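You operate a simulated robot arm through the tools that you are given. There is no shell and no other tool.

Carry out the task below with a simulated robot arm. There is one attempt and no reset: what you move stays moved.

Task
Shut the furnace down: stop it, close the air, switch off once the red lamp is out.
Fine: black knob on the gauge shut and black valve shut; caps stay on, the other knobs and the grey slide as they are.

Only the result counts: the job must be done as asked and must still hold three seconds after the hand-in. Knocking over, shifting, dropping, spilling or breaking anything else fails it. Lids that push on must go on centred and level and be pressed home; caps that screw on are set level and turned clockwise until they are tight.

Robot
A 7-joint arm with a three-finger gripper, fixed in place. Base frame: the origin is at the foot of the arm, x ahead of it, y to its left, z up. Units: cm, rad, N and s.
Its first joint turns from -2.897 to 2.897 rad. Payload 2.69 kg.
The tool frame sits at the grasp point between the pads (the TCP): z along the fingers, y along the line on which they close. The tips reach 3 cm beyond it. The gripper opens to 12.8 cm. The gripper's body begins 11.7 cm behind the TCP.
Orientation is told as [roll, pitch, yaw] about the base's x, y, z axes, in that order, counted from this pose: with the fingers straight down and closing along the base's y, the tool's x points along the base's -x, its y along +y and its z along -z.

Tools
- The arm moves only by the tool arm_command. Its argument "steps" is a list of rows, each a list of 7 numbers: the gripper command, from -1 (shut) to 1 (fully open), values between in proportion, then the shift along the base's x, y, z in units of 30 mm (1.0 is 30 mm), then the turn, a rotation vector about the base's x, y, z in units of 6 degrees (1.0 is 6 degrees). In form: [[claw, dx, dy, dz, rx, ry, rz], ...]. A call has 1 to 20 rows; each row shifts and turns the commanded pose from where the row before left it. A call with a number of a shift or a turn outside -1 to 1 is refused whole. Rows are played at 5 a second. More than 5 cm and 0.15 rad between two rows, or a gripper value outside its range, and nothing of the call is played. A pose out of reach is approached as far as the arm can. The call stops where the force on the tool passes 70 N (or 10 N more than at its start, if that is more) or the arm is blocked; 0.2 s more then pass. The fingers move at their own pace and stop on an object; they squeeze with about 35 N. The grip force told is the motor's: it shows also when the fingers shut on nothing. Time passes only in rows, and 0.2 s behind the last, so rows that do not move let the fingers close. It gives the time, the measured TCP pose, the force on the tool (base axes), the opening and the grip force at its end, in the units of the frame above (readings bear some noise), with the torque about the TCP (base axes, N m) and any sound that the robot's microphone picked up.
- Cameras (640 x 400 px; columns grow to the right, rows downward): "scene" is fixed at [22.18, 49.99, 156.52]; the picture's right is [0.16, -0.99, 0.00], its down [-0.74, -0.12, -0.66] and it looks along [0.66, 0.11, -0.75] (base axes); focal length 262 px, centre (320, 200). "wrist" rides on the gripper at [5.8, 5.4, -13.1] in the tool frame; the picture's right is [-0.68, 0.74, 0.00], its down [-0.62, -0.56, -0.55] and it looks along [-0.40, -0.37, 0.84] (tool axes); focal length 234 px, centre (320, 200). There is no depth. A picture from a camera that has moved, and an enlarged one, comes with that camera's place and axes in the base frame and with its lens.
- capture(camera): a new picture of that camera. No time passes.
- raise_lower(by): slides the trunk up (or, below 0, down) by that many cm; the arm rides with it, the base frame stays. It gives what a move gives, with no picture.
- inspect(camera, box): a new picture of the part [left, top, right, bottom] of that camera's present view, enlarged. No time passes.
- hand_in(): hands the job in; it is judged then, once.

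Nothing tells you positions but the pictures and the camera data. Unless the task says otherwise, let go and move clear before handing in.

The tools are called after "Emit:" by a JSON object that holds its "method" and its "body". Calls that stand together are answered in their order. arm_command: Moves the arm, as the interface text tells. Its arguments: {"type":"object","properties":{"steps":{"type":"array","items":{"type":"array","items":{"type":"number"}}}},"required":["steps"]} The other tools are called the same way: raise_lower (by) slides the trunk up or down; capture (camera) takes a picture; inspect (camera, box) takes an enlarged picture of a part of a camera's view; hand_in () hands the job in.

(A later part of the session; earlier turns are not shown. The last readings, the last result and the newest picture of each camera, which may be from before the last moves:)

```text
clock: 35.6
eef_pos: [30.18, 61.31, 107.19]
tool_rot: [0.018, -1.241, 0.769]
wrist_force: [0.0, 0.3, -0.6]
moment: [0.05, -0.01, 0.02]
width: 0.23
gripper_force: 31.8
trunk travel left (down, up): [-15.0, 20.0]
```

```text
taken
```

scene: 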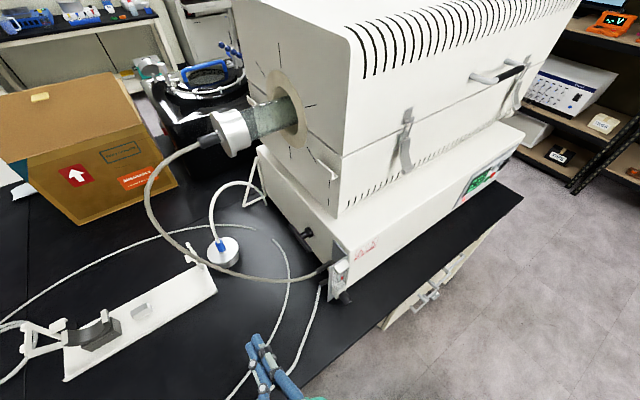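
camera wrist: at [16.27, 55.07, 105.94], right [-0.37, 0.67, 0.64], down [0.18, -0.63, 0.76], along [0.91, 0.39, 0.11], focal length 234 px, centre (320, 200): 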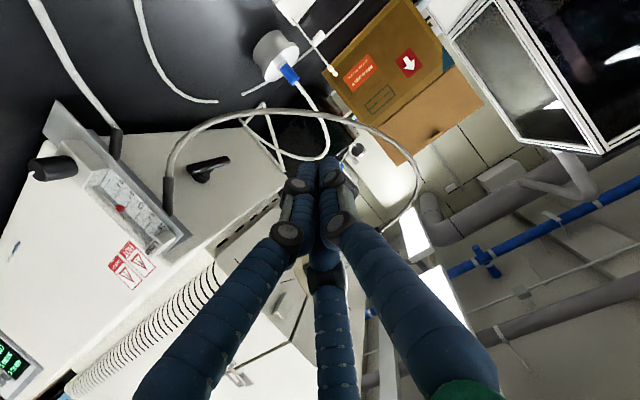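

Now the end face and the T-handle are visible, so I'll zoom in.

Emit:
{"method": "inspect", "body": {"camera": "wrist", "box": [160, 130, 260, 200]}}

Emit:
{"method": "inspect", "body": {"camera": "wrist", "box": [20, 90, 200, 270]}}

Emit:
{"method": "inspect", "body": {"camera": "wrist", "box": [240, 20, 440, 200]}}

Emit:
{"method": "inspect", "body": {"camera": "scene", "box": [450, 150, 520, 220]}}

```text
5.71 times, centred on (210, 165) of wrist
camera zoom: at [16.27, 55.07, 105.94], right [-0.37, 0.67, 0.64], down [0.18, -0.63, 0.76], along [0.91, 0.39, 0.11], focal length 1338 px, centre (949, 400)
```

zoom: 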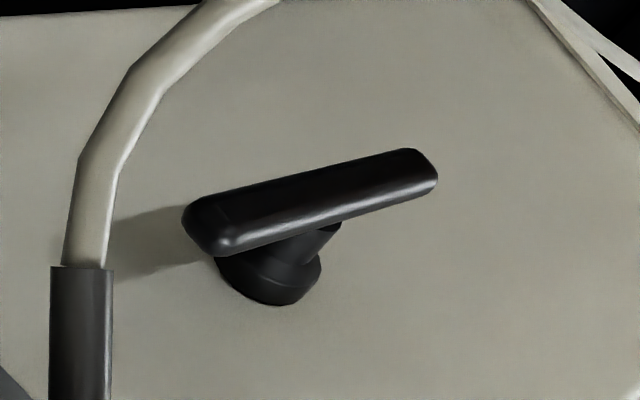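

```text
2.22 times, centred on (110, 180) of wrist
camera zoom: at [16.27, 55.07, 105.94], right [-0.37, 0.67, 0.64], down [0.18, -0.63, 0.76], along [0.91, 0.39, 0.11], focal length 520 px, centre (787, 244)
```

zoom: 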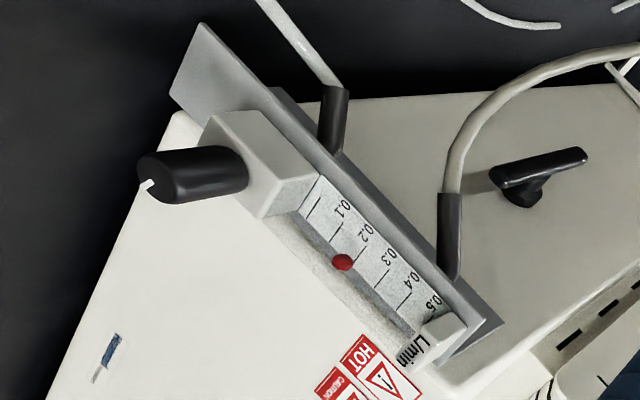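

```text
2.22 times, centred on (340, 110) of wrist
camera zoom: at [16.27, 55.07, 105.94], right [-0.37, 0.67, 0.64], down [0.18, -0.63, 0.76], along [0.91, 0.39, 0.11], focal length 520 px, centre (276, 400)
```

zoom: 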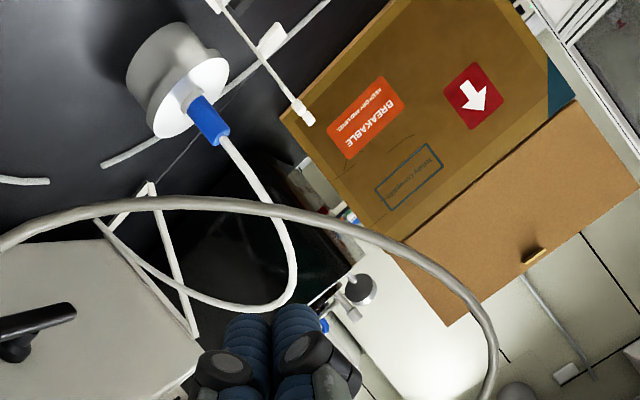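

```text
5.71 times, centred on (485, 185) of scene
camera zoom: at [22.18, 49.99, 156.52], right [0.16, -0.99, 0.0], down [-0.74, -0.12, -0.66], along [0.66, 0.11, -0.75], focal length 1500 px, centre (-623, 286)
```

zoom: 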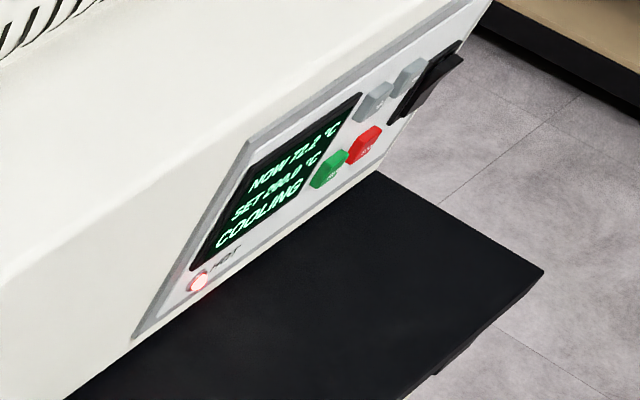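

The T-handle has no markings. Its bar lies horizontal at about (63, 63, 92.6), with its axis into the furnace end face. I'll do the flowmeter knob first, at about (48.6, 46.8, 87.6). I'll level the tool and come round in front of it.

Emit:
{"method": "arm_command", "body": {"steps": [[-1, 0.485, -0.733, -0.3, 0.7071, -0.7071, 0], [-1, 0.485, -0.733, -0.3, 0.7071, -0.7071, 0], [-1, 0.485, -0.733, -0.4, 0.7071, -0.7071, 0], [-1, 0.485, -0.733, -0.4, 0, 0, 0], [-1, 0.485, -0.733, -0.4, 0, 0, 0], [-1, 0.485, -0.733, -0.4, 0, 0, 0], [-1, 0.485, -0.733, -0.4, 0, 0, 0], [-1, 0.485, -0.733, -0.4, 0, 0, 0], [-1, 0.485, -0.733, -0.4, 0, 0, 0], [-1, 0, 0, 0, 0, 0, 0]]}}

Emit:
{"method": "capture", "body": {"camera": "wrist"}}

Emit:
{"method": "capture", "body": {"camera": "scene"}}

```text
clock: 37.8
eef_pos: [38.9, 47.67, 104.56]
tool_rot: [-1.024, -1.521, 1.811]
wrist_force: [0.2, -1.7, 0.4]
moment: [-0.02, 0.03, 0.1]
width: 0.21
gripper_force: 30.9
out of reach, approached as far as the arm can: row 5, 6, 7, 8, 9
trunk travel left (down, up): [-15.0, 20.0]
```

```text
taken
camera wrist: at [25.96, 42.04, 98.93], right [-0.53, 0.55, 0.64], down [0.0, -0.76, 0.65], along [0.85, 0.35, 0.4], focal length 234 px, centre (320, 200)
```

wrist: 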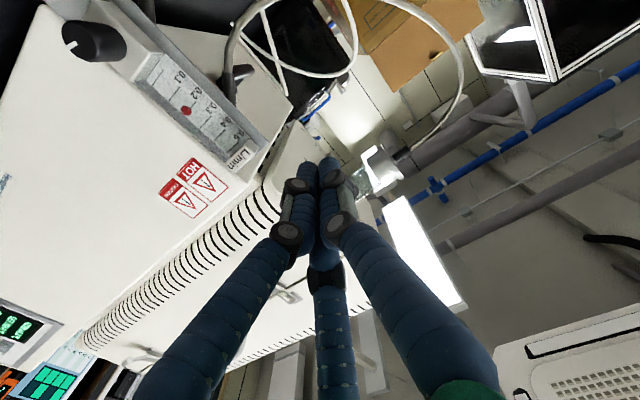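

```text
taken
```

scene: 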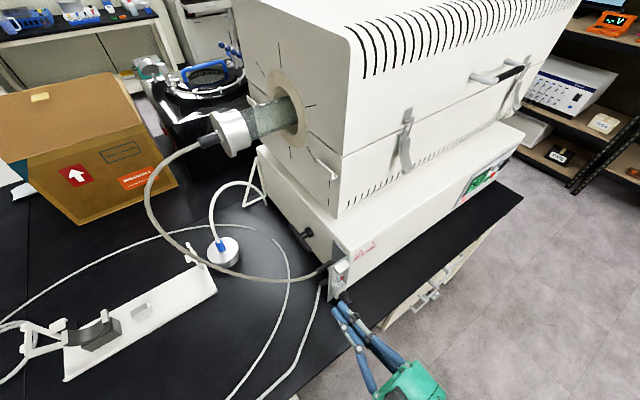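

The wrist is too close to the shoulder for a level approach here, and the shoulder seems to be at about this height. Raising the trunk should give the arm more room, so I'll raise it, level the tool and try again.

Emit:
{"method": "raise_lower", "body": {"by": 12}}

```text
clock: 39.3
eef_pos: [38.81, 47.87, 116.64]
tool_rot: [-1.018, -1.521, 1.803]
wrist_force: [0.2, 0.2, -0.8]
moment: [0.0, -0.01, 0.0]
width: 0.23
gripper_force: 31.7
trunk travel left (down, up): [-27.0, 8.0]
```

Emit:
{"method": "arm_command", "body": {"steps": [[-1, 0.3, -0.5, -0.5, 0, 0, 0], [-1, 0.3, -0.5, -0.7, 0, 0, 0], [-1, 0.3, -0.5, -0.7, 0, 0, 0], [-1, 0.3, -0.5, -0.7, 0, 0, 0], [-1, 0.2, -0.1, -0.8, 0, 0, 0], [-1, 0, 0, -0.8, 0, 0, 0], [-1, 0, 0, -0.8, 0, 0, 0], [-1, 0, 0, 0, 0, 0, 0]]}}

Emit:
{"method": "capture", "body": {"camera": "wrist"}}

```text
clock: 41.1
eef_pos: [39.35, 49.03, 108.2]
tool_rot: [-1.212, -1.478, 1.992]
wrist_force: [0.2, 0.5, 0.0]
moment: [0.01, -0.05, -0.01]
width: 0.24
gripper_force: 31.6
out of reach, approached as far as the arm can: row 1, 2, 3, 4, 5, 6, 7
trunk travel left (down, up): [-27.0, 8.0]
```

```text
taken
camera wrist: at [26.57, 43.13, 102.4], right [-0.54, 0.58, 0.61], down [-0.02, -0.73, 0.68], along [0.84, 0.36, 0.41], focal length 234 px, centre (320, 200)
```

wrist: 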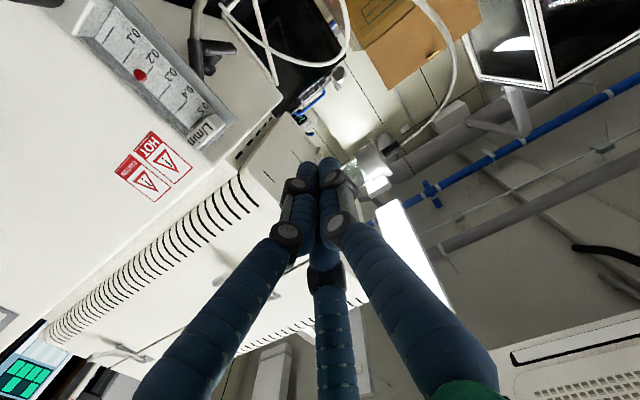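

Moving right is blocked too, which points to a wrist-bend limit when the tool is radial and the forearm descends. Lowering the trunk should flatten the forearm, so I'll go that way instead.

Emit:
{"method": "raise_lower", "body": {"by": -12}}

Emit:
{"method": "arm_command", "body": {"steps": [[-1, -0.2, 0.2, 0.6, 0, 0, 0], [-1, -0.2, 0.2, 0.6, 0, 0, 0], [-1, 0, 0, 0.6, 0, 0, 0], [-1, 0, 0, 0.6, 0, 0, 0], [-1, 0, 0, 0.6, 0, 0, 0], [-1, 0, 0, 0, 0, 0, 0]]}}

```text
clock: 42.6
eef_pos: [39.36, 49.11, 96.19]
tool_rot: [-1.214, -1.476, 1.994]
wrist_force: [0.3, -0.2, -0.1]
moment: [0.01, 0.02, 0.03]
width: 0.19
gripper_force: 31.3
trunk travel left (down, up): [-15.0, 20.0]
```

```text
clock: 44.0
eef_pos: [38.33, 50.27, 105.26]
tool_rot: [-1.213, -1.476, 1.994]
wrist_force: [0.5, 0.7, -0.8]
moment: [-0.01, 0.04, -0.02]
width: 0.22
gripper_force: 31.5
trunk travel left (down, up): [-15.0, 20.0]
```

Emit:
{"method": "raise_lower", "body": {"by": -15}}

Emit:
{"method": "arm_command", "body": {"steps": [[-1, 0.1, -0.2, 0.2, 0, 0, 0], [-1, 0.2, -0.3, 0.2, 0, 0, 0], [-1, 0.2, -0.3, 0, 0, 0, 0], [-1, 0.2, -0.3, 0, 0, 0, 0], [-1, 0, 0, 0, 0, 0, 0]]}}

```text
clock: 45.8
eef_pos: [38.35, 50.15, 90.29]
tool_rot: [-1.214, -1.476, 1.994]
wrist_force: [-0.1, -0.2, 0.6]
moment: [0.01, 0.01, 0.01]
width: 0.18
gripper_force: 31.2
trunk travel left (down, up): [0.0, 35.0]
```

```text
clock: 47.0
eef_pos: [39.74, 47.83, 91.6]
tool_rot: [-1.202, -1.475, 1.98]
wrist_force: [0.4, 0.1, -0.4]
moment: [0.01, -0.01, 0.0]
width: 0.23
gripper_force: 31.2
out of reach, approached as far as the arm can: row 4
trunk travel left (down, up): [0.0, 35.0]
```

The limit sits at the same azimuth, so it looks like a wrist singularity crossing. I'll pitch the tool down, line up in the arm's own plane in front of the knob, then pitch up in-plane.

Emit:
{"method": "arm_command", "body": {"steps": [[-1, -0.2, -0.1, 0.5, -0.7071, 0.7071, 0], [-1, -0.2, -0.1, 0.5, -0.7071, 0.7071, 0], [-1, -0.2, -0.1, 0.5, -0.7071, 0.7071, 0], [-1, 0, 0, 0.5, -0.7071, 0.7071, 0], [-1, 0, 0, 0.5, -0.7071, 0.7071, 0], [-1, 0, 0, 0.5, -0.7071, 0.7071, 0], [-1, 0, 0, 0, -0.7071, 0.7071, 0], [-1, 0, 0, 0, -0.7071, 0.7071, 0], [-1, 0, 0, 0, -0.7071, 0.7071, 0], [-1, 0, 0, 0, -0.7071, 0.7071, 0], [-1, 0, 0, 0, -0.7071, 0.7071, 0], [-1, 0, 0, 0, -0.7071, 0.7071, 0], [-1, 0, 0, 0, 0, 0, 0]]}}

Emit:
{"method": "capture", "body": {"camera": "wrist"}}

Emit:
{"method": "capture", "body": {"camera": "scene"}}

```text
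clock: 49.8
eef_pos: [38.27, 46.75, 100.45]
tool_rot: [-0.053, -0.326, 0.878]
wrist_force: [-0.5, 1.4, -0.8]
moment: [0.0, 0.04, 0.01]
width: 0.21
gripper_force: 31.2
out of reach, approached as far as the arm can: row 10
trunk travel left (down, up): [0.0, 35.0]
```

```text
taken
camera wrist: at [27.54, 43.23, 110.64], right [-0.15, 0.97, 0.18], down [0.67, -0.04, 0.74], along [0.73, 0.23, -0.64], focal length 234 px, centre (320, 200)
```

wrist: 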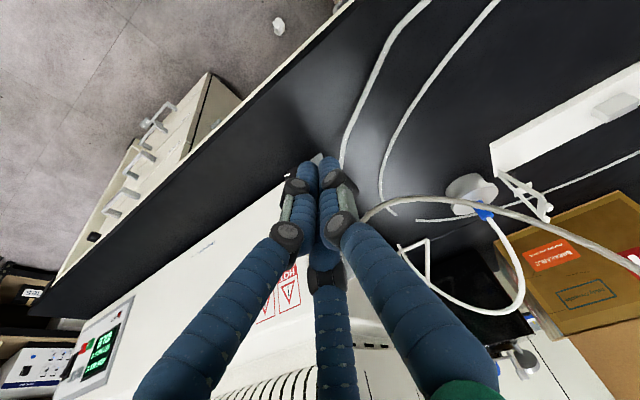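

```text
taken
```

scene: 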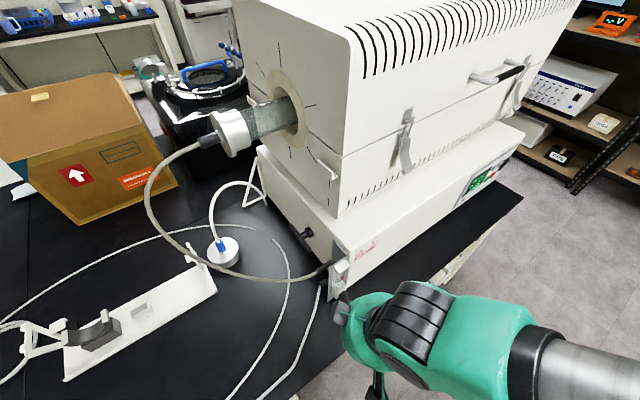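

With the tool level and radial, the wrist can't bend enough. I'll try approaching the knob with the tool yawed about 20° right of the knob axis, with the hand offset to the left, and then turn about the knob's own axis.

Emit:
{"method": "arm_command", "body": {"steps": [[-1, -0.2, 0, 0, 0, 0, -1], [-1, -0.2, 0, 0, 0, 0, -1], [-1, -0.2, 0, 0, 0, 0, -1], [-1, -0.2, 0, 0, 0, 0, -1], [-1, 0, 0, 0, 0.423, -0.906, 0], [-1, 0, 0, 0, 0.423, -0.906, 0], [-1, 0, 0, 0, 0.423, -0.906, 0], [-1, 0, 0, 0, 0.423, -0.906, 0], [-1, 0, 0, 0, 0.423, -0.906, 0], [-1, 0, 0, 0, 0.423, -0.906, 0], [-1, 0, 0, 0, 0.423, -0.906, 0], [-1, 0, 0, 0, 0.423, -0.906, 0], [-1, 0, 0, 0, 0.423, -0.906, 0], [-1, 0, 0, 0, 0.423, -0.906, 0], [-1, 0, 0, 0, 0, 0, 0]]}}

Emit:
{"method": "capture", "body": {"camera": "wrist"}}

Emit:
{"method": "capture", "body": {"camera": "scene"}}

```text
clock: 53.0
eef_pos: [35.87, 46.61, 100.38]
tool_rot: [-0.149, -1.376, 0.542]
wrist_force: [-0.2, 0.3, 0.3]
moment: [0.03, -0.01, -0.01]
width: 0.22
gripper_force: 31.5
trunk travel left (down, up): [0.0, 35.0]
```

```text
taken
camera wrist: at [21.01, 46.09, 97.15], right [-0.17, 0.75, 0.64], down [-0.18, -0.67, 0.73], along [0.97, 0.01, 0.25], focal length 234 px, centre (320, 200)
```

wrist: 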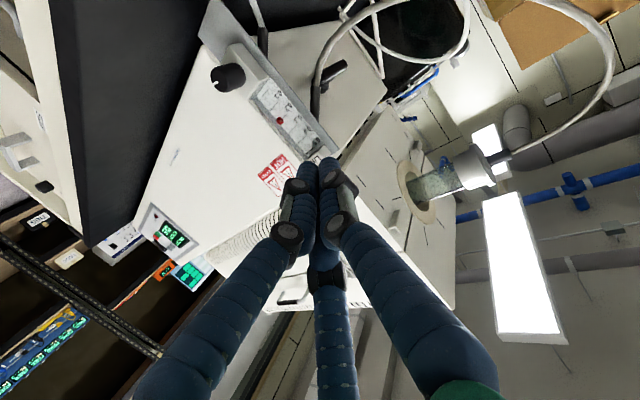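

```text
taken
```

scene: 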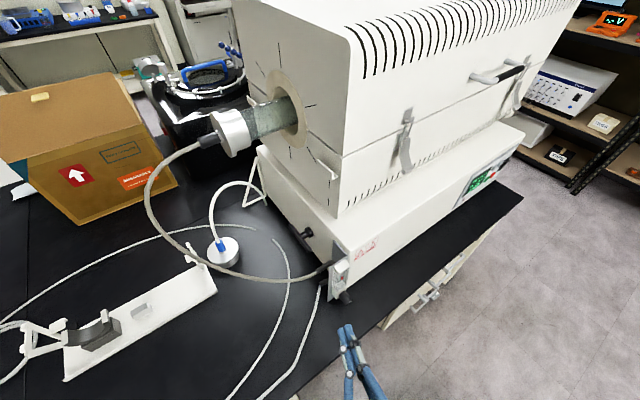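

Fully reachable now, with the tool at yaw ~22° and 11° down. I'll move to the pre-grasp point, opening the fingers part way and rolling back about 60° to leave turning range.

Emit:
{"method": "arm_command", "body": {"steps": [[-0.1, 0.2, -0.1, -0.4, -0.914, -0.377, 0.19], [-0.1, 0.2, -0.1, -0.4, -0.914, -0.377, 0.19], [-0.1, 0.2, -0.1, -0.4, -0.914, -0.377, 0.19], [-0.1, 0.2, -0.1, -0.4, -0.914, -0.377, 0.19], [-0.1, 0.2, -0.1, -0.4, -0.914, -0.377, 0.19], [-0.1, 0.2, -0.1, -0.4, -0.914, -0.377, 0.19], [-0.1, 0.2, -0.1, -0.4, -0.914, -0.377, 0.19], [-0.1, 0.2, -0.1, -0.4, -0.914, -0.377, 0.19], [-0.1, 0.2, 0, -0.4, -0.914, -0.377, 0.19], [-0.1, 0, 0, -0.1, -0.914, -0.377, 0.19], [-0.1, 0, 0, 0, 0, 0, 0]]}}

Emit:
{"method": "capture", "body": {"camera": "wrist"}}

Emit:
{"method": "inspect", "body": {"camera": "scene", "box": [280, 230, 420, 350]}}

```text
clock: 55.4
eef_pos: [41.21, 44.12, 89.36]
tool_rot: [-1.353, -0.476, 1.858]
wrist_force: [-0.7, -0.9, -0.4]
moment: [-0.02, -0.02, -0.01]
width: 5.77
gripper_force: 0.0
trunk travel left (down, up): [0.0, 35.0]
```

```text
taken
camera wrist: at [28.98, 36.38, 84.5], right [-0.42, 0.85, -0.33], down [-0.47, 0.11, 0.88], along [0.78, 0.52, 0.35], focal length 234 px, centre (320, 200)
```

wrist: 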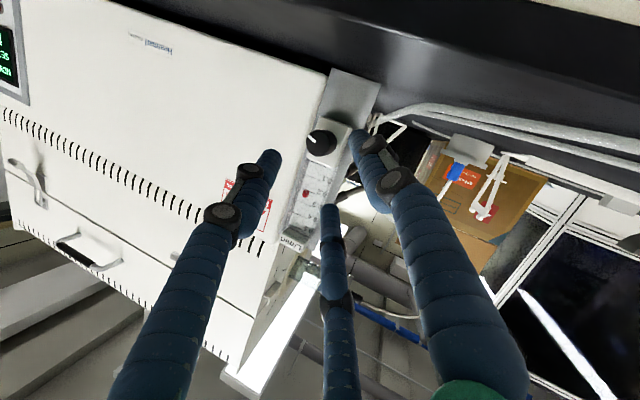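

```text
3.33 times, centred on (350, 290) of scene
camera zoom: at [22.18, 49.99, 156.52], right [0.16, -0.99, 0.0], down [-0.74, -0.12, -0.66], along [0.66, 0.11, -0.75], focal length 875 px, centre (220, -100)
```

zoom: 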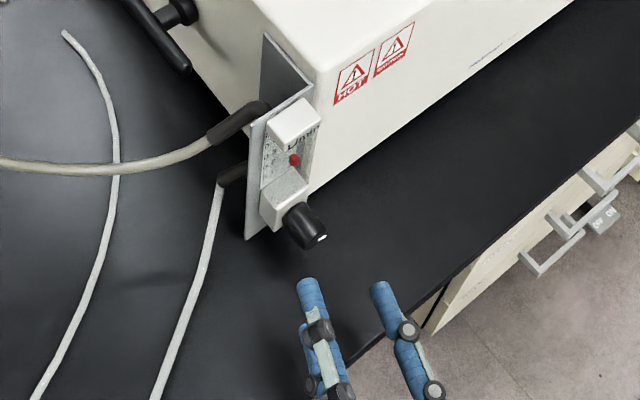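

The knob is right on the tool axis. I'll advance about 6 cm along it so that the fingers straddle the knob.

Emit:
{"method": "arm_command", "body": {"steps": [[-0.1, 0.48, 0.2, -0.1, 0, 0, 0], [-0.1, 0.48, 0.2, -0.1, 0, 0, 0], [-0.1, 0.48, 0.2, -0.1, 0, 0, 0], [-0.1, 0.36, 0.15, -0.08, 0, 0, 0], [-0.1, 0, 0, 0, 0, 0, 0]]}}

Emit:
{"method": "capture", "body": {"camera": "wrist"}}

Emit:
{"method": "inspect", "body": {"camera": "scene", "box": [300, 240, 400, 330]}}

```text
clock: 56.5
eef_pos: [46.77, 46.41, 88.28]
tool_rot: [-1.355, -0.478, 1.858]
wrist_force: [0.1, 0.2, 0.6]
moment: [0.03, -0.01, -0.01]
width: 5.74
gripper_force: 0.0
trunk travel left (down, up): [0.0, 35.0]
```

```text
taken
camera wrist: at [34.51, 38.71, 83.47], right [-0.42, 0.85, -0.33], down [-0.47, 0.11, 0.88], along [0.78, 0.52, 0.35], focal length 234 px, centre (320, 200)
```

wrist: 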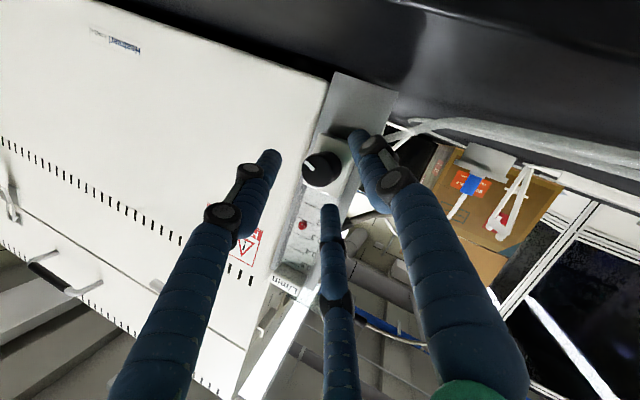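

```text
4.44 times, centred on (350, 285) of scene
camera zoom: at [22.18, 49.99, 156.52], right [0.16, -0.99, 0.0], down [-0.74, -0.12, -0.66], along [0.66, 0.11, -0.75], focal length 1166 px, centre (187, -178)
```

zoom: 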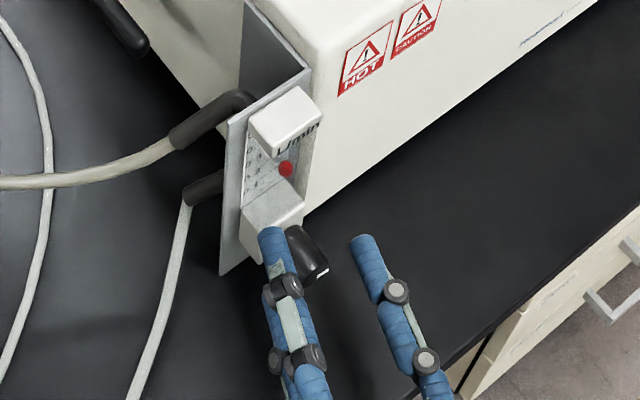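

Emit:
{"method": "arm_command", "body": {"steps": [[-0.1, 0.16, 0.02, -0.17, 0, 0, 0], [-0.1, 0, 0, 0, 0, 0, 0], [-1, 0, 0, 0, 0, 0, 0], [-1, 0, 0, 0, 0, 0, 0], [-1, 0, 0, 0, 0, 0, 0]]}}

Emit:
{"method": "capture", "body": {"camera": "wrist"}}

Emit:
{"method": "inspect", "body": {"camera": "scene", "box": [300, 240, 400, 330]}}

```text
clock: 57.8
eef_pos: [47.29, 46.59, 88.03]
tool_rot: [-1.359, -0.48, 1.859]
wrist_force: [-6.0, 8.3, 28.2]
moment: [0.51, -0.73, 0.62]
width: 2.83
gripper_force: 44.6
trunk travel left (down, up): [0.0, 35.0]
```

```text
taken
camera wrist: at [35.1, 38.86, 83.16], right [-0.41, 0.85, -0.33], down [-0.47, 0.11, 0.88], along [0.78, 0.52, 0.35], focal length 234 px, centre (320, 200)
```

wrist: 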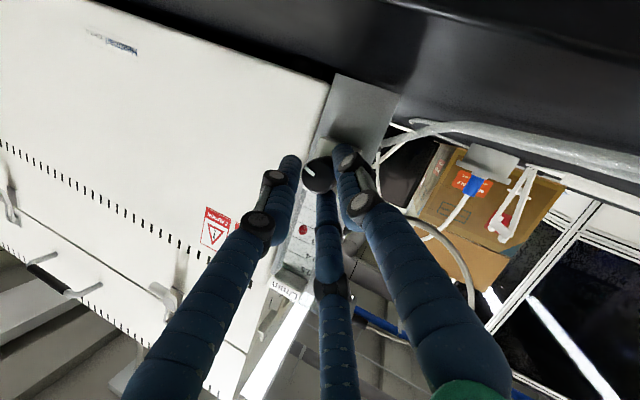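

```text
4.44 times, centred on (350, 285) of scene
camera zoom: at [22.18, 49.99, 156.52], right [0.16, -0.99, 0.0], down [-0.74, -0.12, -0.66], along [0.66, 0.11, -0.75], focal length 1166 px, centre (187, -178)
```

zoom: 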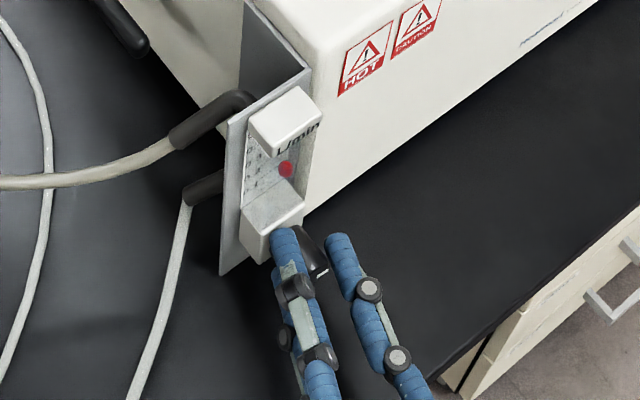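

The knob is gripped at 2.8 cm wide. I'll ease out the side load slightly, then turn clockwise about the knob's axis in small steps.

Emit:
{"method": "arm_command", "body": {"steps": [[-1, 0.02, -0.03, 0.08, 0, 0, 0], [-1, 0.016, -0.016, 0.02, 0.7071, 0.7071, 0], [-1, 0.016, -0.016, 0.02, 0.7071, 0.7071, 0], [-1, 0.016, -0.016, 0.02, 0.7071, 0.7071, 0], [-1, 0.016, -0.016, 0.02, 0.7071, 0.7071, 0]]}}

Emit:
{"method": "inspect", "body": {"camera": "wrist", "box": [220, 100, 420, 260]}}

Emit:
{"method": "inspect", "body": {"camera": "scene", "box": [300, 240, 400, 330]}}

```text
clock: 59.0
eef_pos: [47.54, 46.29, 88.25]
tool_rot: [-1.065, -0.831, 1.676]
wrist_force: [12.6, 27.0, 18.7]
moment: [0.71, -0.66, 0.39]
width: 2.79
gripper_force: 44.9
trunk travel left (down, up): [0.0, 35.0]
```

```text
2.50 times, centred on (320, 180) of wrist
camera zoom: at [34.04, 39.82, 85.15], right [-0.45, 0.89, 0.07], down [-0.19, -0.17, 0.97], along [0.87, 0.43, 0.24], focal length 585 px, centre (320, 250)
```

zoom: 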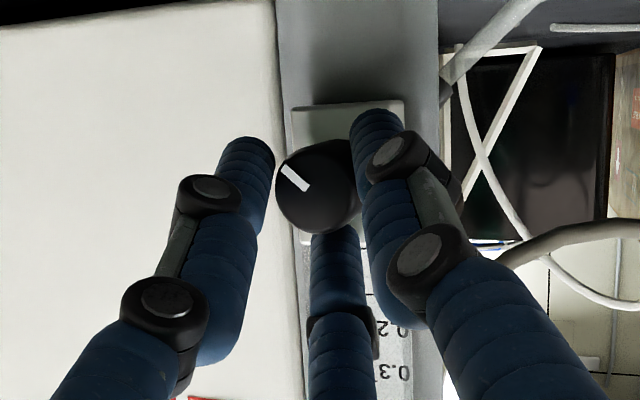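

```text
4.44 times, centred on (350, 285) of scene
camera zoom: at [22.18, 49.99, 156.52], right [0.16, -0.99, 0.0], down [-0.74, -0.12, -0.66], along [0.66, 0.11, -0.75], focal length 1166 px, centre (187, -178)
```

zoom: 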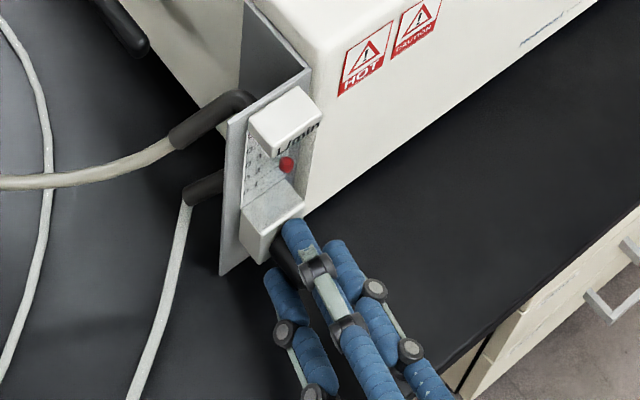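

The pointer has turned clockwise. I need to check whether the float went down or up.

Emit:
{"method": "inspect", "body": {"camera": "scene", "box": [300, 230, 370, 310]}}

Emit:
{"method": "inspect", "body": {"camera": "wrist", "box": [290, 180, 420, 290]}}

```text
5.00 times, centred on (335, 270) of scene
camera zoom: at [22.18, 49.99, 156.52], right [0.16, -0.99, 0.0], down [-0.74, -0.12, -0.66], along [0.66, 0.11, -0.75], focal length 1312 px, centre (245, -150)
```

zoom: 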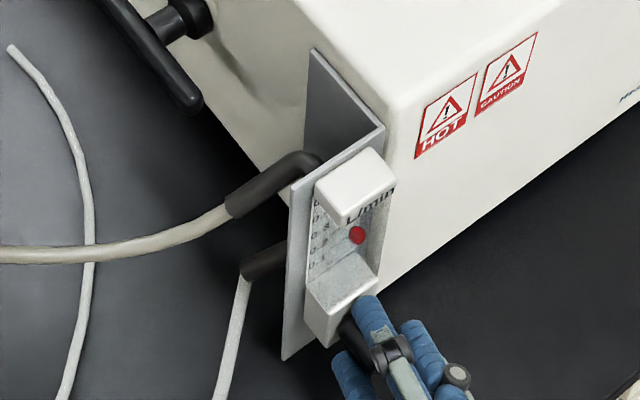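

```text
3.64 times, centred on (355, 235) of wrist
camera zoom: at [34.04, 39.82, 85.15], right [-0.45, 0.89, 0.07], down [-0.19, -0.17, 0.97], along [0.87, 0.43, 0.24], focal length 852 px, centre (193, 73)
```

zoom: 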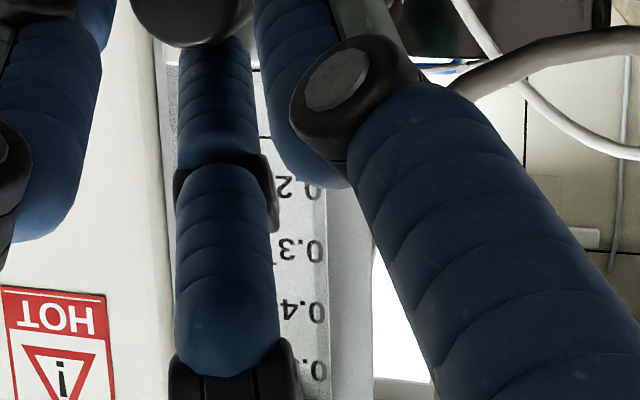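

The float rose slightly with clockwise turning, so this knob closes counter-clockwise. I'll turn it back the other way and watch the float.

Emit:
{"method": "arm_command", "body": {"steps": [[-1, -0.016, 0.016, -0.02, -0.7071, -0.7071, 0], [-1, -0.016, 0.016, -0.02, -0.7071, -0.7071, 0], [-1, -0.016, 0.016, -0.02, -0.7071, -0.7071, 0], [-1, -0.016, 0.016, -0.02, -0.7071, -0.7071, 0], [-1, -0.01, 0.01, -0.02, -0.7071, -0.7071, 0], [-1, -0.01, 0.01, -0.02, -0.7071, -0.7071, 0], [-1, -0.005, 0.005, -0.02, -0.7071, -0.7071, 0], [-1, 0, 0, -0.02, -0.7071, -0.7071, 0]]}}

Emit:
{"method": "inspect", "body": {"camera": "scene", "box": [300, 230, 370, 310]}}

Emit:
{"method": "inspect", "body": {"camera": "wrist", "box": [220, 100, 420, 260]}}

```text
clock: 60.8
eef_pos: [47.06, 46.67, 87.84]
tool_rot: [-1.554, -0.101, 1.918]
wrist_force: [-17.2, 35.4, 22.4]
moment: [0.57, -0.69, 1.49]
width: 2.79
gripper_force: 44.9
trunk travel left (down, up): [0.0, 35.0]
```

```text
5.00 times, centred on (335, 270) of scene
camera zoom: at [22.18, 49.99, 156.52], right [0.16, -0.99, 0.0], down [-0.74, -0.12, -0.66], along [0.66, 0.11, -0.75], focal length 1312 px, centre (245, -150)
```

zoom: 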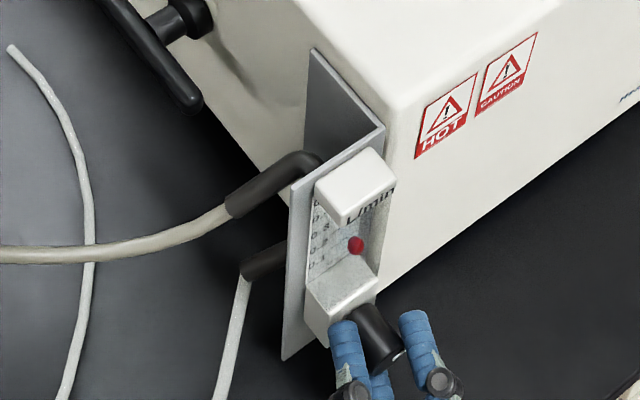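

```text
2.50 times, centred on (320, 180) of wrist
camera zoom: at [36.52, 37.26, 82.06], right [-0.27, 0.7, -0.66], down [-0.7, 0.34, 0.63], along [0.67, 0.63, 0.39], focal length 585 px, centre (320, 250)
```

zoom: 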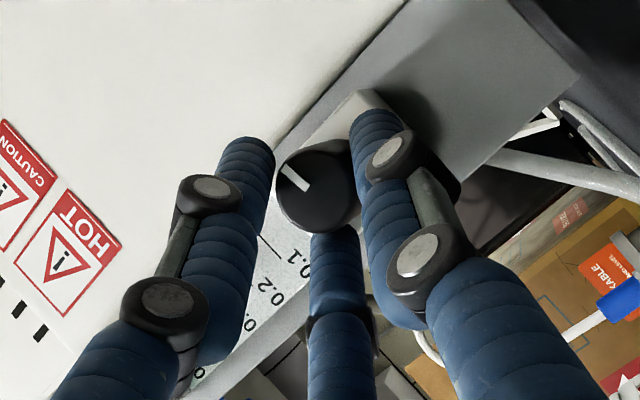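

Confirmed: counter-clockwise lowers the float. I'll ease the side load and keep turning.

Emit:
{"method": "arm_command", "body": {"steps": [[-1, -0.06, 0.09, 0.05, 0, 0, 0], [-1, 0, 0, -0.01, -0.7071, -0.7071, 0], [-1, 0.005, -0.005, -0.01, -0.7071, -0.7071, 0], [-1, 0.005, -0.005, -0.01, -0.7071, -0.7071, 0]]}}

Emit:
{"method": "inspect", "body": {"camera": "scene", "box": [300, 230, 370, 310]}}

```text
clock: 61.8
eef_pos: [46.94, 46.78, 87.55]
tool_rot: [-1.682, 0.184, 1.91]
wrist_force: [-5.6, 9.9, -1.5]
moment: [0.26, -0.19, 0.48]
width: 2.78
gripper_force: 44.5
trunk travel left (down, up): [0.0, 35.0]
```

```text
5.00 times, centred on (335, 270) of scene
camera zoom: at [22.18, 49.99, 156.52], right [0.16, -0.99, 0.0], down [-0.74, -0.12, -0.66], along [0.66, 0.11, -0.75], focal length 1312 px, centre (245, -150)
```

zoom: 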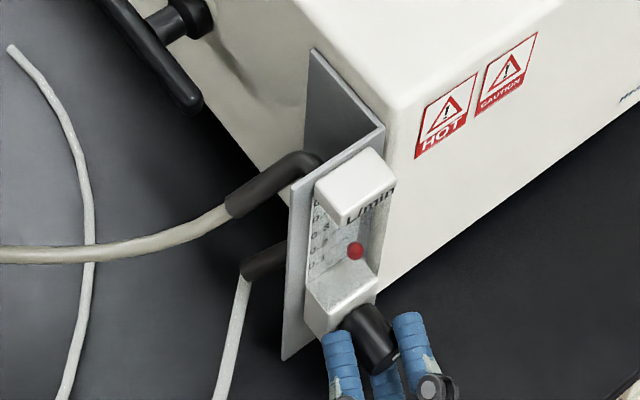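

Emit:
{"method": "arm_command", "body": {"steps": [[-1, 0.005, -0.005, -0.02, -0.7071, -0.7071, 0], [-1, 0.005, -0.005, -0.02, -0.7071, -0.7071, 0], [-1, 0.01, -0.01, -0.025, -0.7071, -0.7071, 0], [-1, 0.01, -0.01, -0.025, -0.7071, -0.7071, 0]]}}

Emit:
{"method": "inspect", "body": {"camera": "scene", "box": [300, 230, 370, 310]}}

Emit:
{"method": "capture", "body": {"camera": "wrist"}}

```text
clock: 62.8
eef_pos: [47.09, 46.51, 87.13]
tool_rot: [-1.888, 0.559, 1.838]
wrist_force: [-6.3, 9.9, -40.8]
moment: [-0.55, 0.95, 0.61]
width: 2.78
gripper_force: 44.9
trunk travel left (down, up): [0.0, 35.0]
```

```text
5.00 times, centred on (335, 270) of scene
camera zoom: at [22.18, 49.99, 156.52], right [0.16, -0.99, 0.0], down [-0.74, -0.12, -0.66], along [0.66, 0.11, -0.75], focal length 1312 px, centre (245, -150)
```

zoom: 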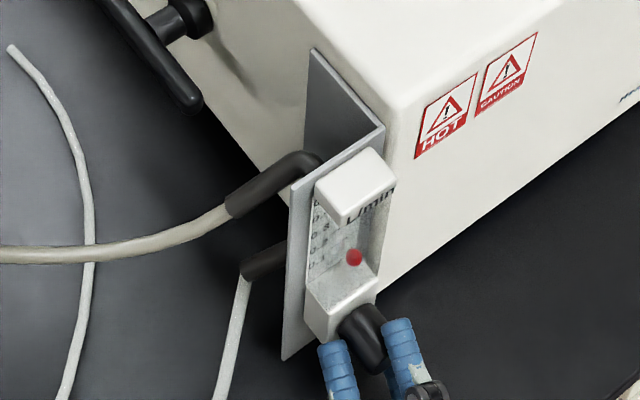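

```text
taken
camera wrist: at [39.32, 34.38, 82.43], right [0.17, 0.26, -0.95], down [-0.86, 0.51, -0.02], along [0.48, 0.82, 0.31], focal length 234 px, centre (320, 200)
```

wrist: 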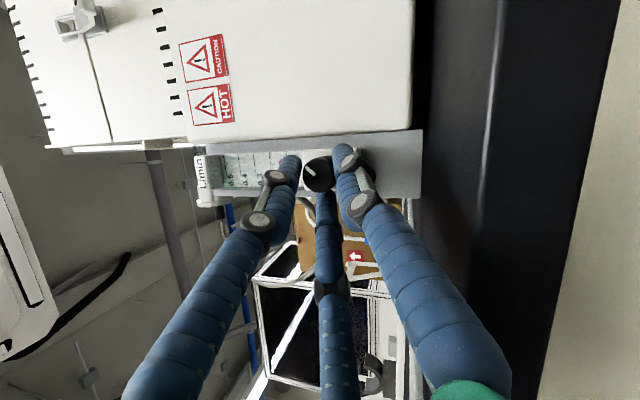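

Emit:
{"method": "arm_command", "body": {"steps": [[-1, -0.01, 0.015, -0.08, 0, 0, 0], [-1, 0.012, -0.012, -0.02, -0.7071, -0.7071, 0], [-1, 0.012, -0.012, -0.02, -0.7071, -0.7071, 0], [-1, 0.012, -0.012, -0.02, -0.7071, -0.7071, 0], [-1, 0.012, -0.012, -0.02, -0.7071, -0.7071, 0]]}}

Emit:
{"method": "inspect", "body": {"camera": "scene", "box": [300, 230, 370, 310]}}

```text
clock: 64.0
eef_pos: [47.26, 46.54, 86.84]
tool_rot: [-2.219, 0.899, 1.613]
wrist_force: [-11.9, -24.0, -46.9]
moment: [-0.66, 1.14, -0.01]
width: 2.82
gripper_force: 45.2
trunk travel left (down, up): [0.0, 35.0]
```

```text
5.00 times, centred on (335, 270) of scene
camera zoom: at [22.18, 49.99, 156.52], right [0.16, -0.99, 0.0], down [-0.74, -0.12, -0.66], along [0.66, 0.11, -0.75], focal length 1312 px, centre (245, -150)
```

zoom: 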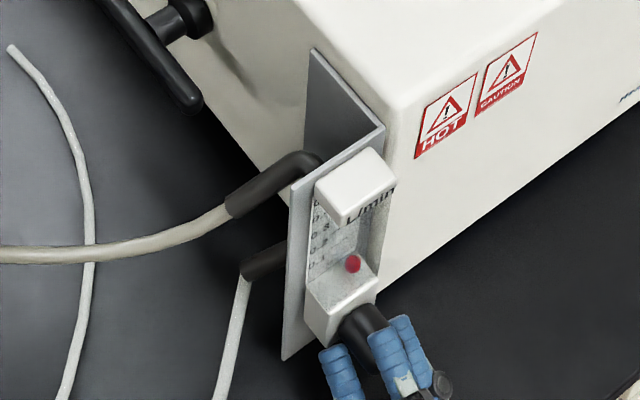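

Emit:
{"method": "arm_command", "body": {"steps": [[-1, -0.05, -0.05, -0.09, 0, 0, 0], [-1, 0.016, -0.018, -0.01, -0.7071, -0.7071, 0], [-1, 0.016, -0.018, -0.01, -0.7071, -0.7071, 0], [-1, 0.018, -0.018, -0.005, -0.7071, -0.7071, 0], [-1, 0.018, -0.018, -0.005, -0.7071, -0.7071, 0]]}}

Emit:
{"method": "inspect", "body": {"camera": "scene", "box": [300, 230, 370, 310]}}

Emit:
{"method": "capture", "body": {"camera": "wrist"}}

```text
clock: 64.8
eef_pos: [47.37, 46.46, 86.54]
tool_rot: [-2.473, 1.027, 1.382]
wrist_force: [28.4, -2.0, -12.0]
moment: [0.09, 0.26, -0.3]
width: 2.84
gripper_force: 44.7
out of reach, approached as far as the arm can: row 3, 4
trunk travel left (down, up): [0.0, 35.0]
stopped in row 4: the force on the tool passed its limit at 92 N (the readings are from after the stop); the commanded pose is now the measured one
```

```text
5.00 times, centred on (335, 270) of scene
camera zoom: at [22.18, 49.99, 156.52], right [0.16, -0.99, 0.0], down [-0.74, -0.12, -0.66], along [0.66, 0.11, -0.75], focal length 1312 px, centre (245, -150)
```

zoom: 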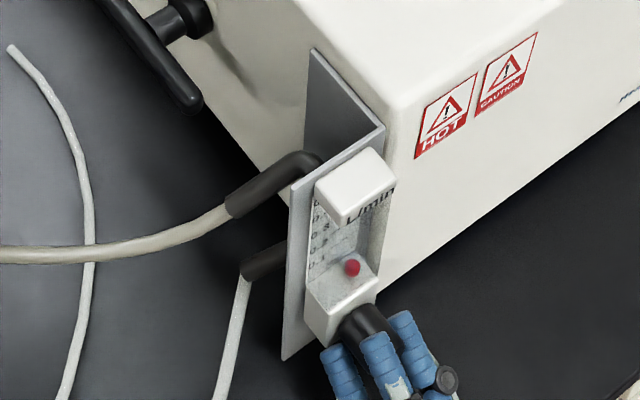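

```text
taken
camera wrist: at [40.76, 32.84, 84.65], right [0.56, -0.15, -0.82], down [-0.72, 0.4, -0.57], along [0.41, 0.91, 0.11], focal length 234 px, centre (320, 200)
```

wrist: 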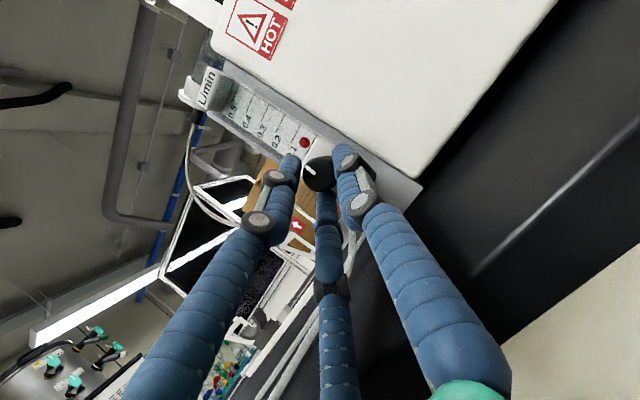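

I've hit the reach limit with the float near 0.1. I'll release, roll back and regrasp for another stroke. First a quick look at the float.

Emit:
{"method": "inspect", "body": {"camera": "wrist", "box": [210, 80, 370, 220]}}

Emit:
{"method": "arm_command", "body": {"steps": [[-0.1, 0, 0, 0, 0, 0, 0], [-0.1, 0, 0, 0, 0, 0, 0], [-0.1, 0, 0, 0, 0, 0, 0]]}}

Emit:
{"method": "capture", "body": {"camera": "wrist"}}

```text
2.86 times, centred on (290, 150) of wrist
camera zoom: at [40.76, 32.84, 84.65], right [0.56, -0.15, -0.82], down [-0.72, 0.4, -0.57], along [0.41, 0.91, 0.11], focal length 669 px, centre (406, 343)
```

zoom: 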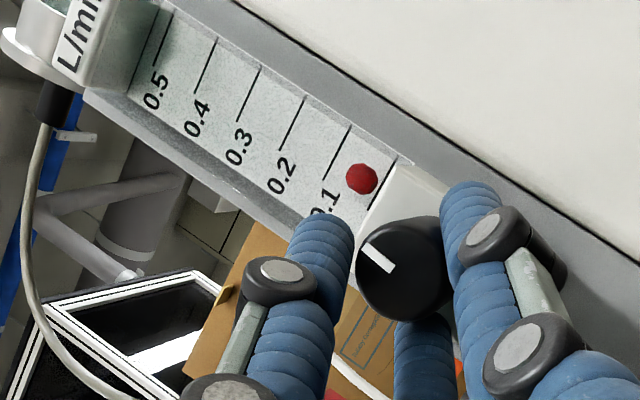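

```text
clock: 65.6
eef_pos: [46.95, 46.54, 86.89]
tool_rot: [-2.481, 1.023, 1.376]
wrist_force: [-15.5, 1.7, 16.9]
moment: [-0.09, 2.32, -0.34]
width: 5.68
gripper_force: 0.1
trunk travel left (down, up): [0.0, 35.0]
```

```text
taken
camera wrist: at [40.49, 32.97, 84.82], right [0.56, -0.14, -0.81], down [-0.72, 0.39, -0.57], along [0.4, 0.91, 0.12], focal length 234 px, centre (320, 200)
```

wrist: 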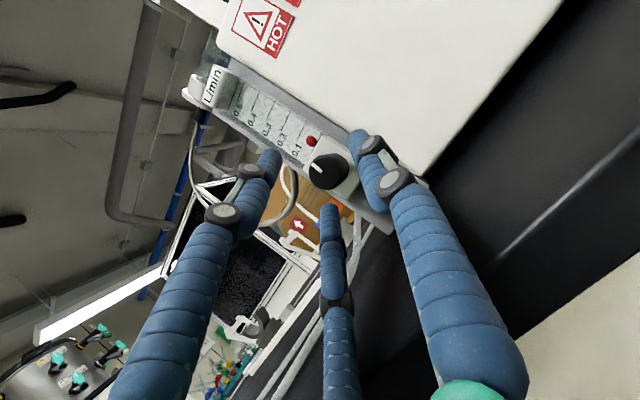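

The float is around 0.05 and the pointer is near 12 o'clock, so about 30° remains. I'll back off, roll clear by ~100° and regrasp.

Emit:
{"method": "arm_command", "body": {"steps": [[-0.1, -0.41, -0.31, -0.23, 0, 0, 0], [-0.1, -0.41, -0.31, -0.23, 0, 0, 0], [-0.1, -0.41, -0.31, -0.23, 0, 0, 0], [-0.1, 0, 0.024, 0.08, 0.7071, 0.7071, 0], [-0.1, 0, 0.024, 0.08, 0.7071, 0.7071, 0], [-0.1, 0, 0.024, 0.08, 0.7071, 0.7071, 0], [-0.1, 0, 0.024, 0.08, 0.7071, 0.7071, 0], [-0.1, 0, 0.024, 0.08, 0.7071, 0.7071, 0], [-0.1, 0, 0.024, 0.08, 0.7071, 0.7071, 0], [-0.1, 0, 0.024, 0.08, 0.7071, 0.7071, 0], [-0.1, 0, 0.024, 0.08, 0.7071, 0.7071, 0], [-0.1, 0, 0.024, 0.08, 0.7071, 0.7071, 0], [-0.1, 0, 0.024, 0.08, 0.7071, 0.7071, 0], [-0.1, 0, 0.024, 0.08, 0.7071, 0.7071, 0], [-0.1, 0, 0.024, 0.08, 0.7071, 0.7071, 0], [-0.1, 0, 0.024, 0.08, 0.7071, 0.7071, 0], [-0.1, 0, 0.024, 0.08, 0.7071, 0.7071, 0], [-0.1, 0, 0.024, 0.08, 0.7071, 0.7071, 0], [-0.1, 0, 0.024, 0.08, 0.7071, 0.7071, 0], [-0.1, 0, 0, 0, 0, 0, 0]]}}

Emit:
{"method": "capture", "body": {"camera": "wrist"}}

Emit:
{"method": "inspect", "body": {"camera": "scene", "box": [300, 230, 370, 310]}}

```text
clock: 69.8
eef_pos: [43.24, 44.85, 88.72]
tool_rot: [-1.378, -0.387, 1.873]
wrist_force: [-0.1, -0.2, -0.8]
moment: [-0.02, 0.0, 0.0]
width: 5.76
gripper_force: 0.1
trunk travel left (down, up): [0.0, 35.0]
```

```text
taken
camera wrist: at [31.38, 36.58, 83.89], right [-0.4, 0.82, -0.41], down [-0.51, 0.18, 0.84], along [0.76, 0.55, 0.34], focal length 234 px, centre (320, 200)
```

wrist: 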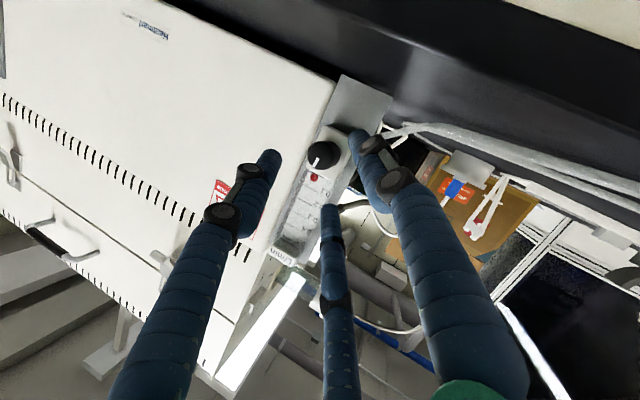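

```text
5.00 times, centred on (335, 270) of scene
camera zoom: at [22.18, 49.99, 156.52], right [0.16, -0.99, 0.0], down [-0.74, -0.12, -0.66], along [0.66, 0.11, -0.75], focal length 1312 px, centre (245, -150)
```

zoom: 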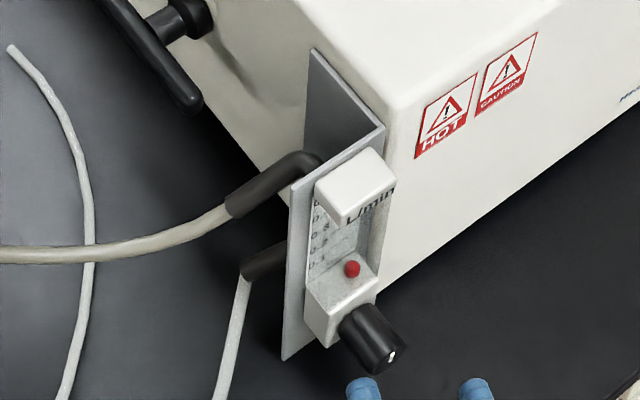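

Emit:
{"method": "arm_command", "body": {"steps": [[-0.1, 0.45, 0.18, -0.06, 0, 0, 0], [-0.1, 0.45, 0.18, -0.06, 0, 0, 0], [-0.1, 0.45, 0.19, -0.07, 0, 0, 0], [-0.1, 0, 0, 0, 0, 0, 0], [-1, 0, 0, 0, 0, 0, 0], [-1, 0, 0, 0, 0, 0, 0], [-1, 0, 0, 0, 0, 0, 0]]}}

```text
clock: 70.9
eef_pos: [47.02, 46.84, 88.69]
tool_rot: [-1.392, -0.39, 1.89]
wrist_force: [-56.3, -4.5, 34.8]
moment: [2.36, -1.74, 1.85]
width: 3.68
gripper_force: 34.8
trunk travel left (down, up): [0.0, 35.0]
stopped in row 5: the force on the tool passed its limit at 78 N (the readings are from after the stop); the commanded pose is now the measured one
```

Emit:
{"method": "inspect", "body": {"camera": "wrist", "box": [220, 80, 420, 240]}}

Emit:
{"method": "inspect", "body": {"camera": "scene", "box": [300, 230, 370, 310]}}

```text
2.50 times, centred on (320, 160) of wrist
camera zoom: at [35.3, 38.58, 83.68], right [-0.41, 0.82, -0.41], down [-0.52, 0.17, 0.84], along [0.75, 0.55, 0.36], focal length 585 px, centre (320, 300)
```

zoom: 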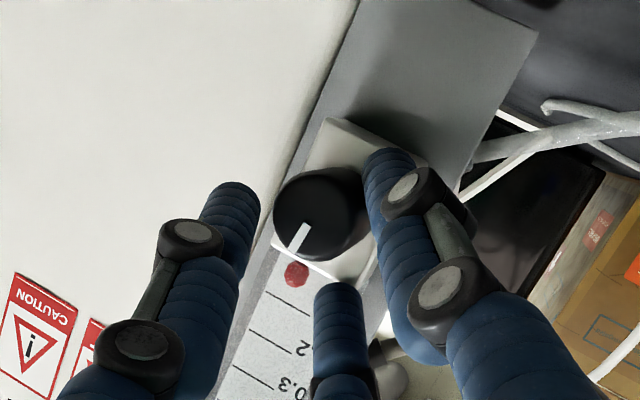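

```text
5.00 times, centred on (335, 270) of scene
camera zoom: at [22.18, 49.99, 156.52], right [0.16, -0.99, 0.0], down [-0.74, -0.12, -0.66], along [0.66, 0.11, -0.75], focal length 1312 px, centre (245, -150)
```

zoom: 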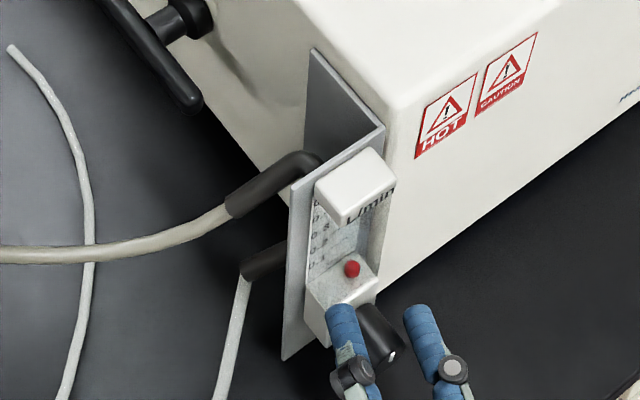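

One finger caught the block before the knob was centred. I'll reopen, back off half a centimetre, recentre and close again.

Emit:
{"method": "arm_command", "body": {"steps": [[-0.1, 0, 0, 0, 0, 0, 0], [-0.1, -0.13, -0.06, 0.0, 0, 0, 0], [-0.1, -0.03, 0.02, -0.17, 0, 0, 0], [-0.1, 0, 0, 0, 0, 0, 0]]}}

Emit:
{"method": "inspect", "body": {"camera": "wrist", "box": [220, 80, 420, 240]}}

```text
clock: 71.9
eef_pos: [46.88, 46.56, 87.45]
tool_rot: [-1.382, -0.388, 1.882]
wrist_force: [0.6, 0.8, 0.1]
moment: [0.01, -0.02, 0.03]
width: 5.76
gripper_force: 0.1
trunk travel left (down, up): [0.0, 35.0]
```

```text
2.50 times, centred on (320, 160) of wrist
camera zoom: at [35.12, 38.24, 82.68], right [-0.4, 0.81, -0.41], down [-0.51, 0.17, 0.84], along [0.76, 0.55, 0.35], focal length 585 px, centre (320, 300)
```

zoom: 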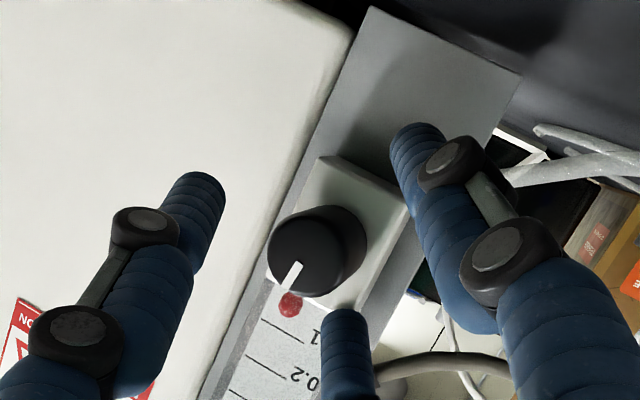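

Emit:
{"method": "arm_command", "body": {"steps": [[-0.1, 0.03, 0.0, 0.03, 0, 0, 0], [-0.5, 0, 0, 0, 0, 0, 0], [-1, 0, 0, 0, 0, 0, 0], [-1, 0, 0, 0, 0, 0, 0], [-1, 0, 0, 0, 0, 0, 0]]}}

Emit:
{"method": "inspect", "body": {"camera": "wrist", "box": [220, 80, 420, 240]}}

```text
clock: 73.1
eef_pos: [47.05, 46.55, 87.94]
tool_rot: [-1.391, -0.389, 1.882]
wrist_force: [-4.8, 0.0, 31.6]
moment: [0.54, -0.91, 0.5]
width: 2.97
gripper_force: 35.4
trunk travel left (down, up): [0.0, 35.0]
```

```text
2.50 times, centred on (320, 160) of wrist
camera zoom: at [35.2, 38.34, 83.05], right [-0.4, 0.82, -0.41], down [-0.51, 0.17, 0.84], along [0.76, 0.55, 0.35], focal length 585 px, centre (320, 300)
```

zoom: 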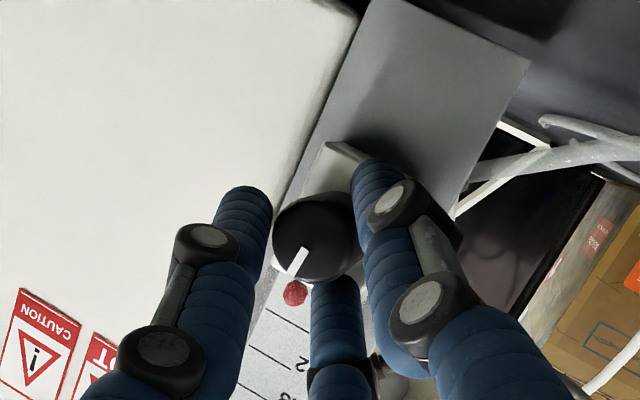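

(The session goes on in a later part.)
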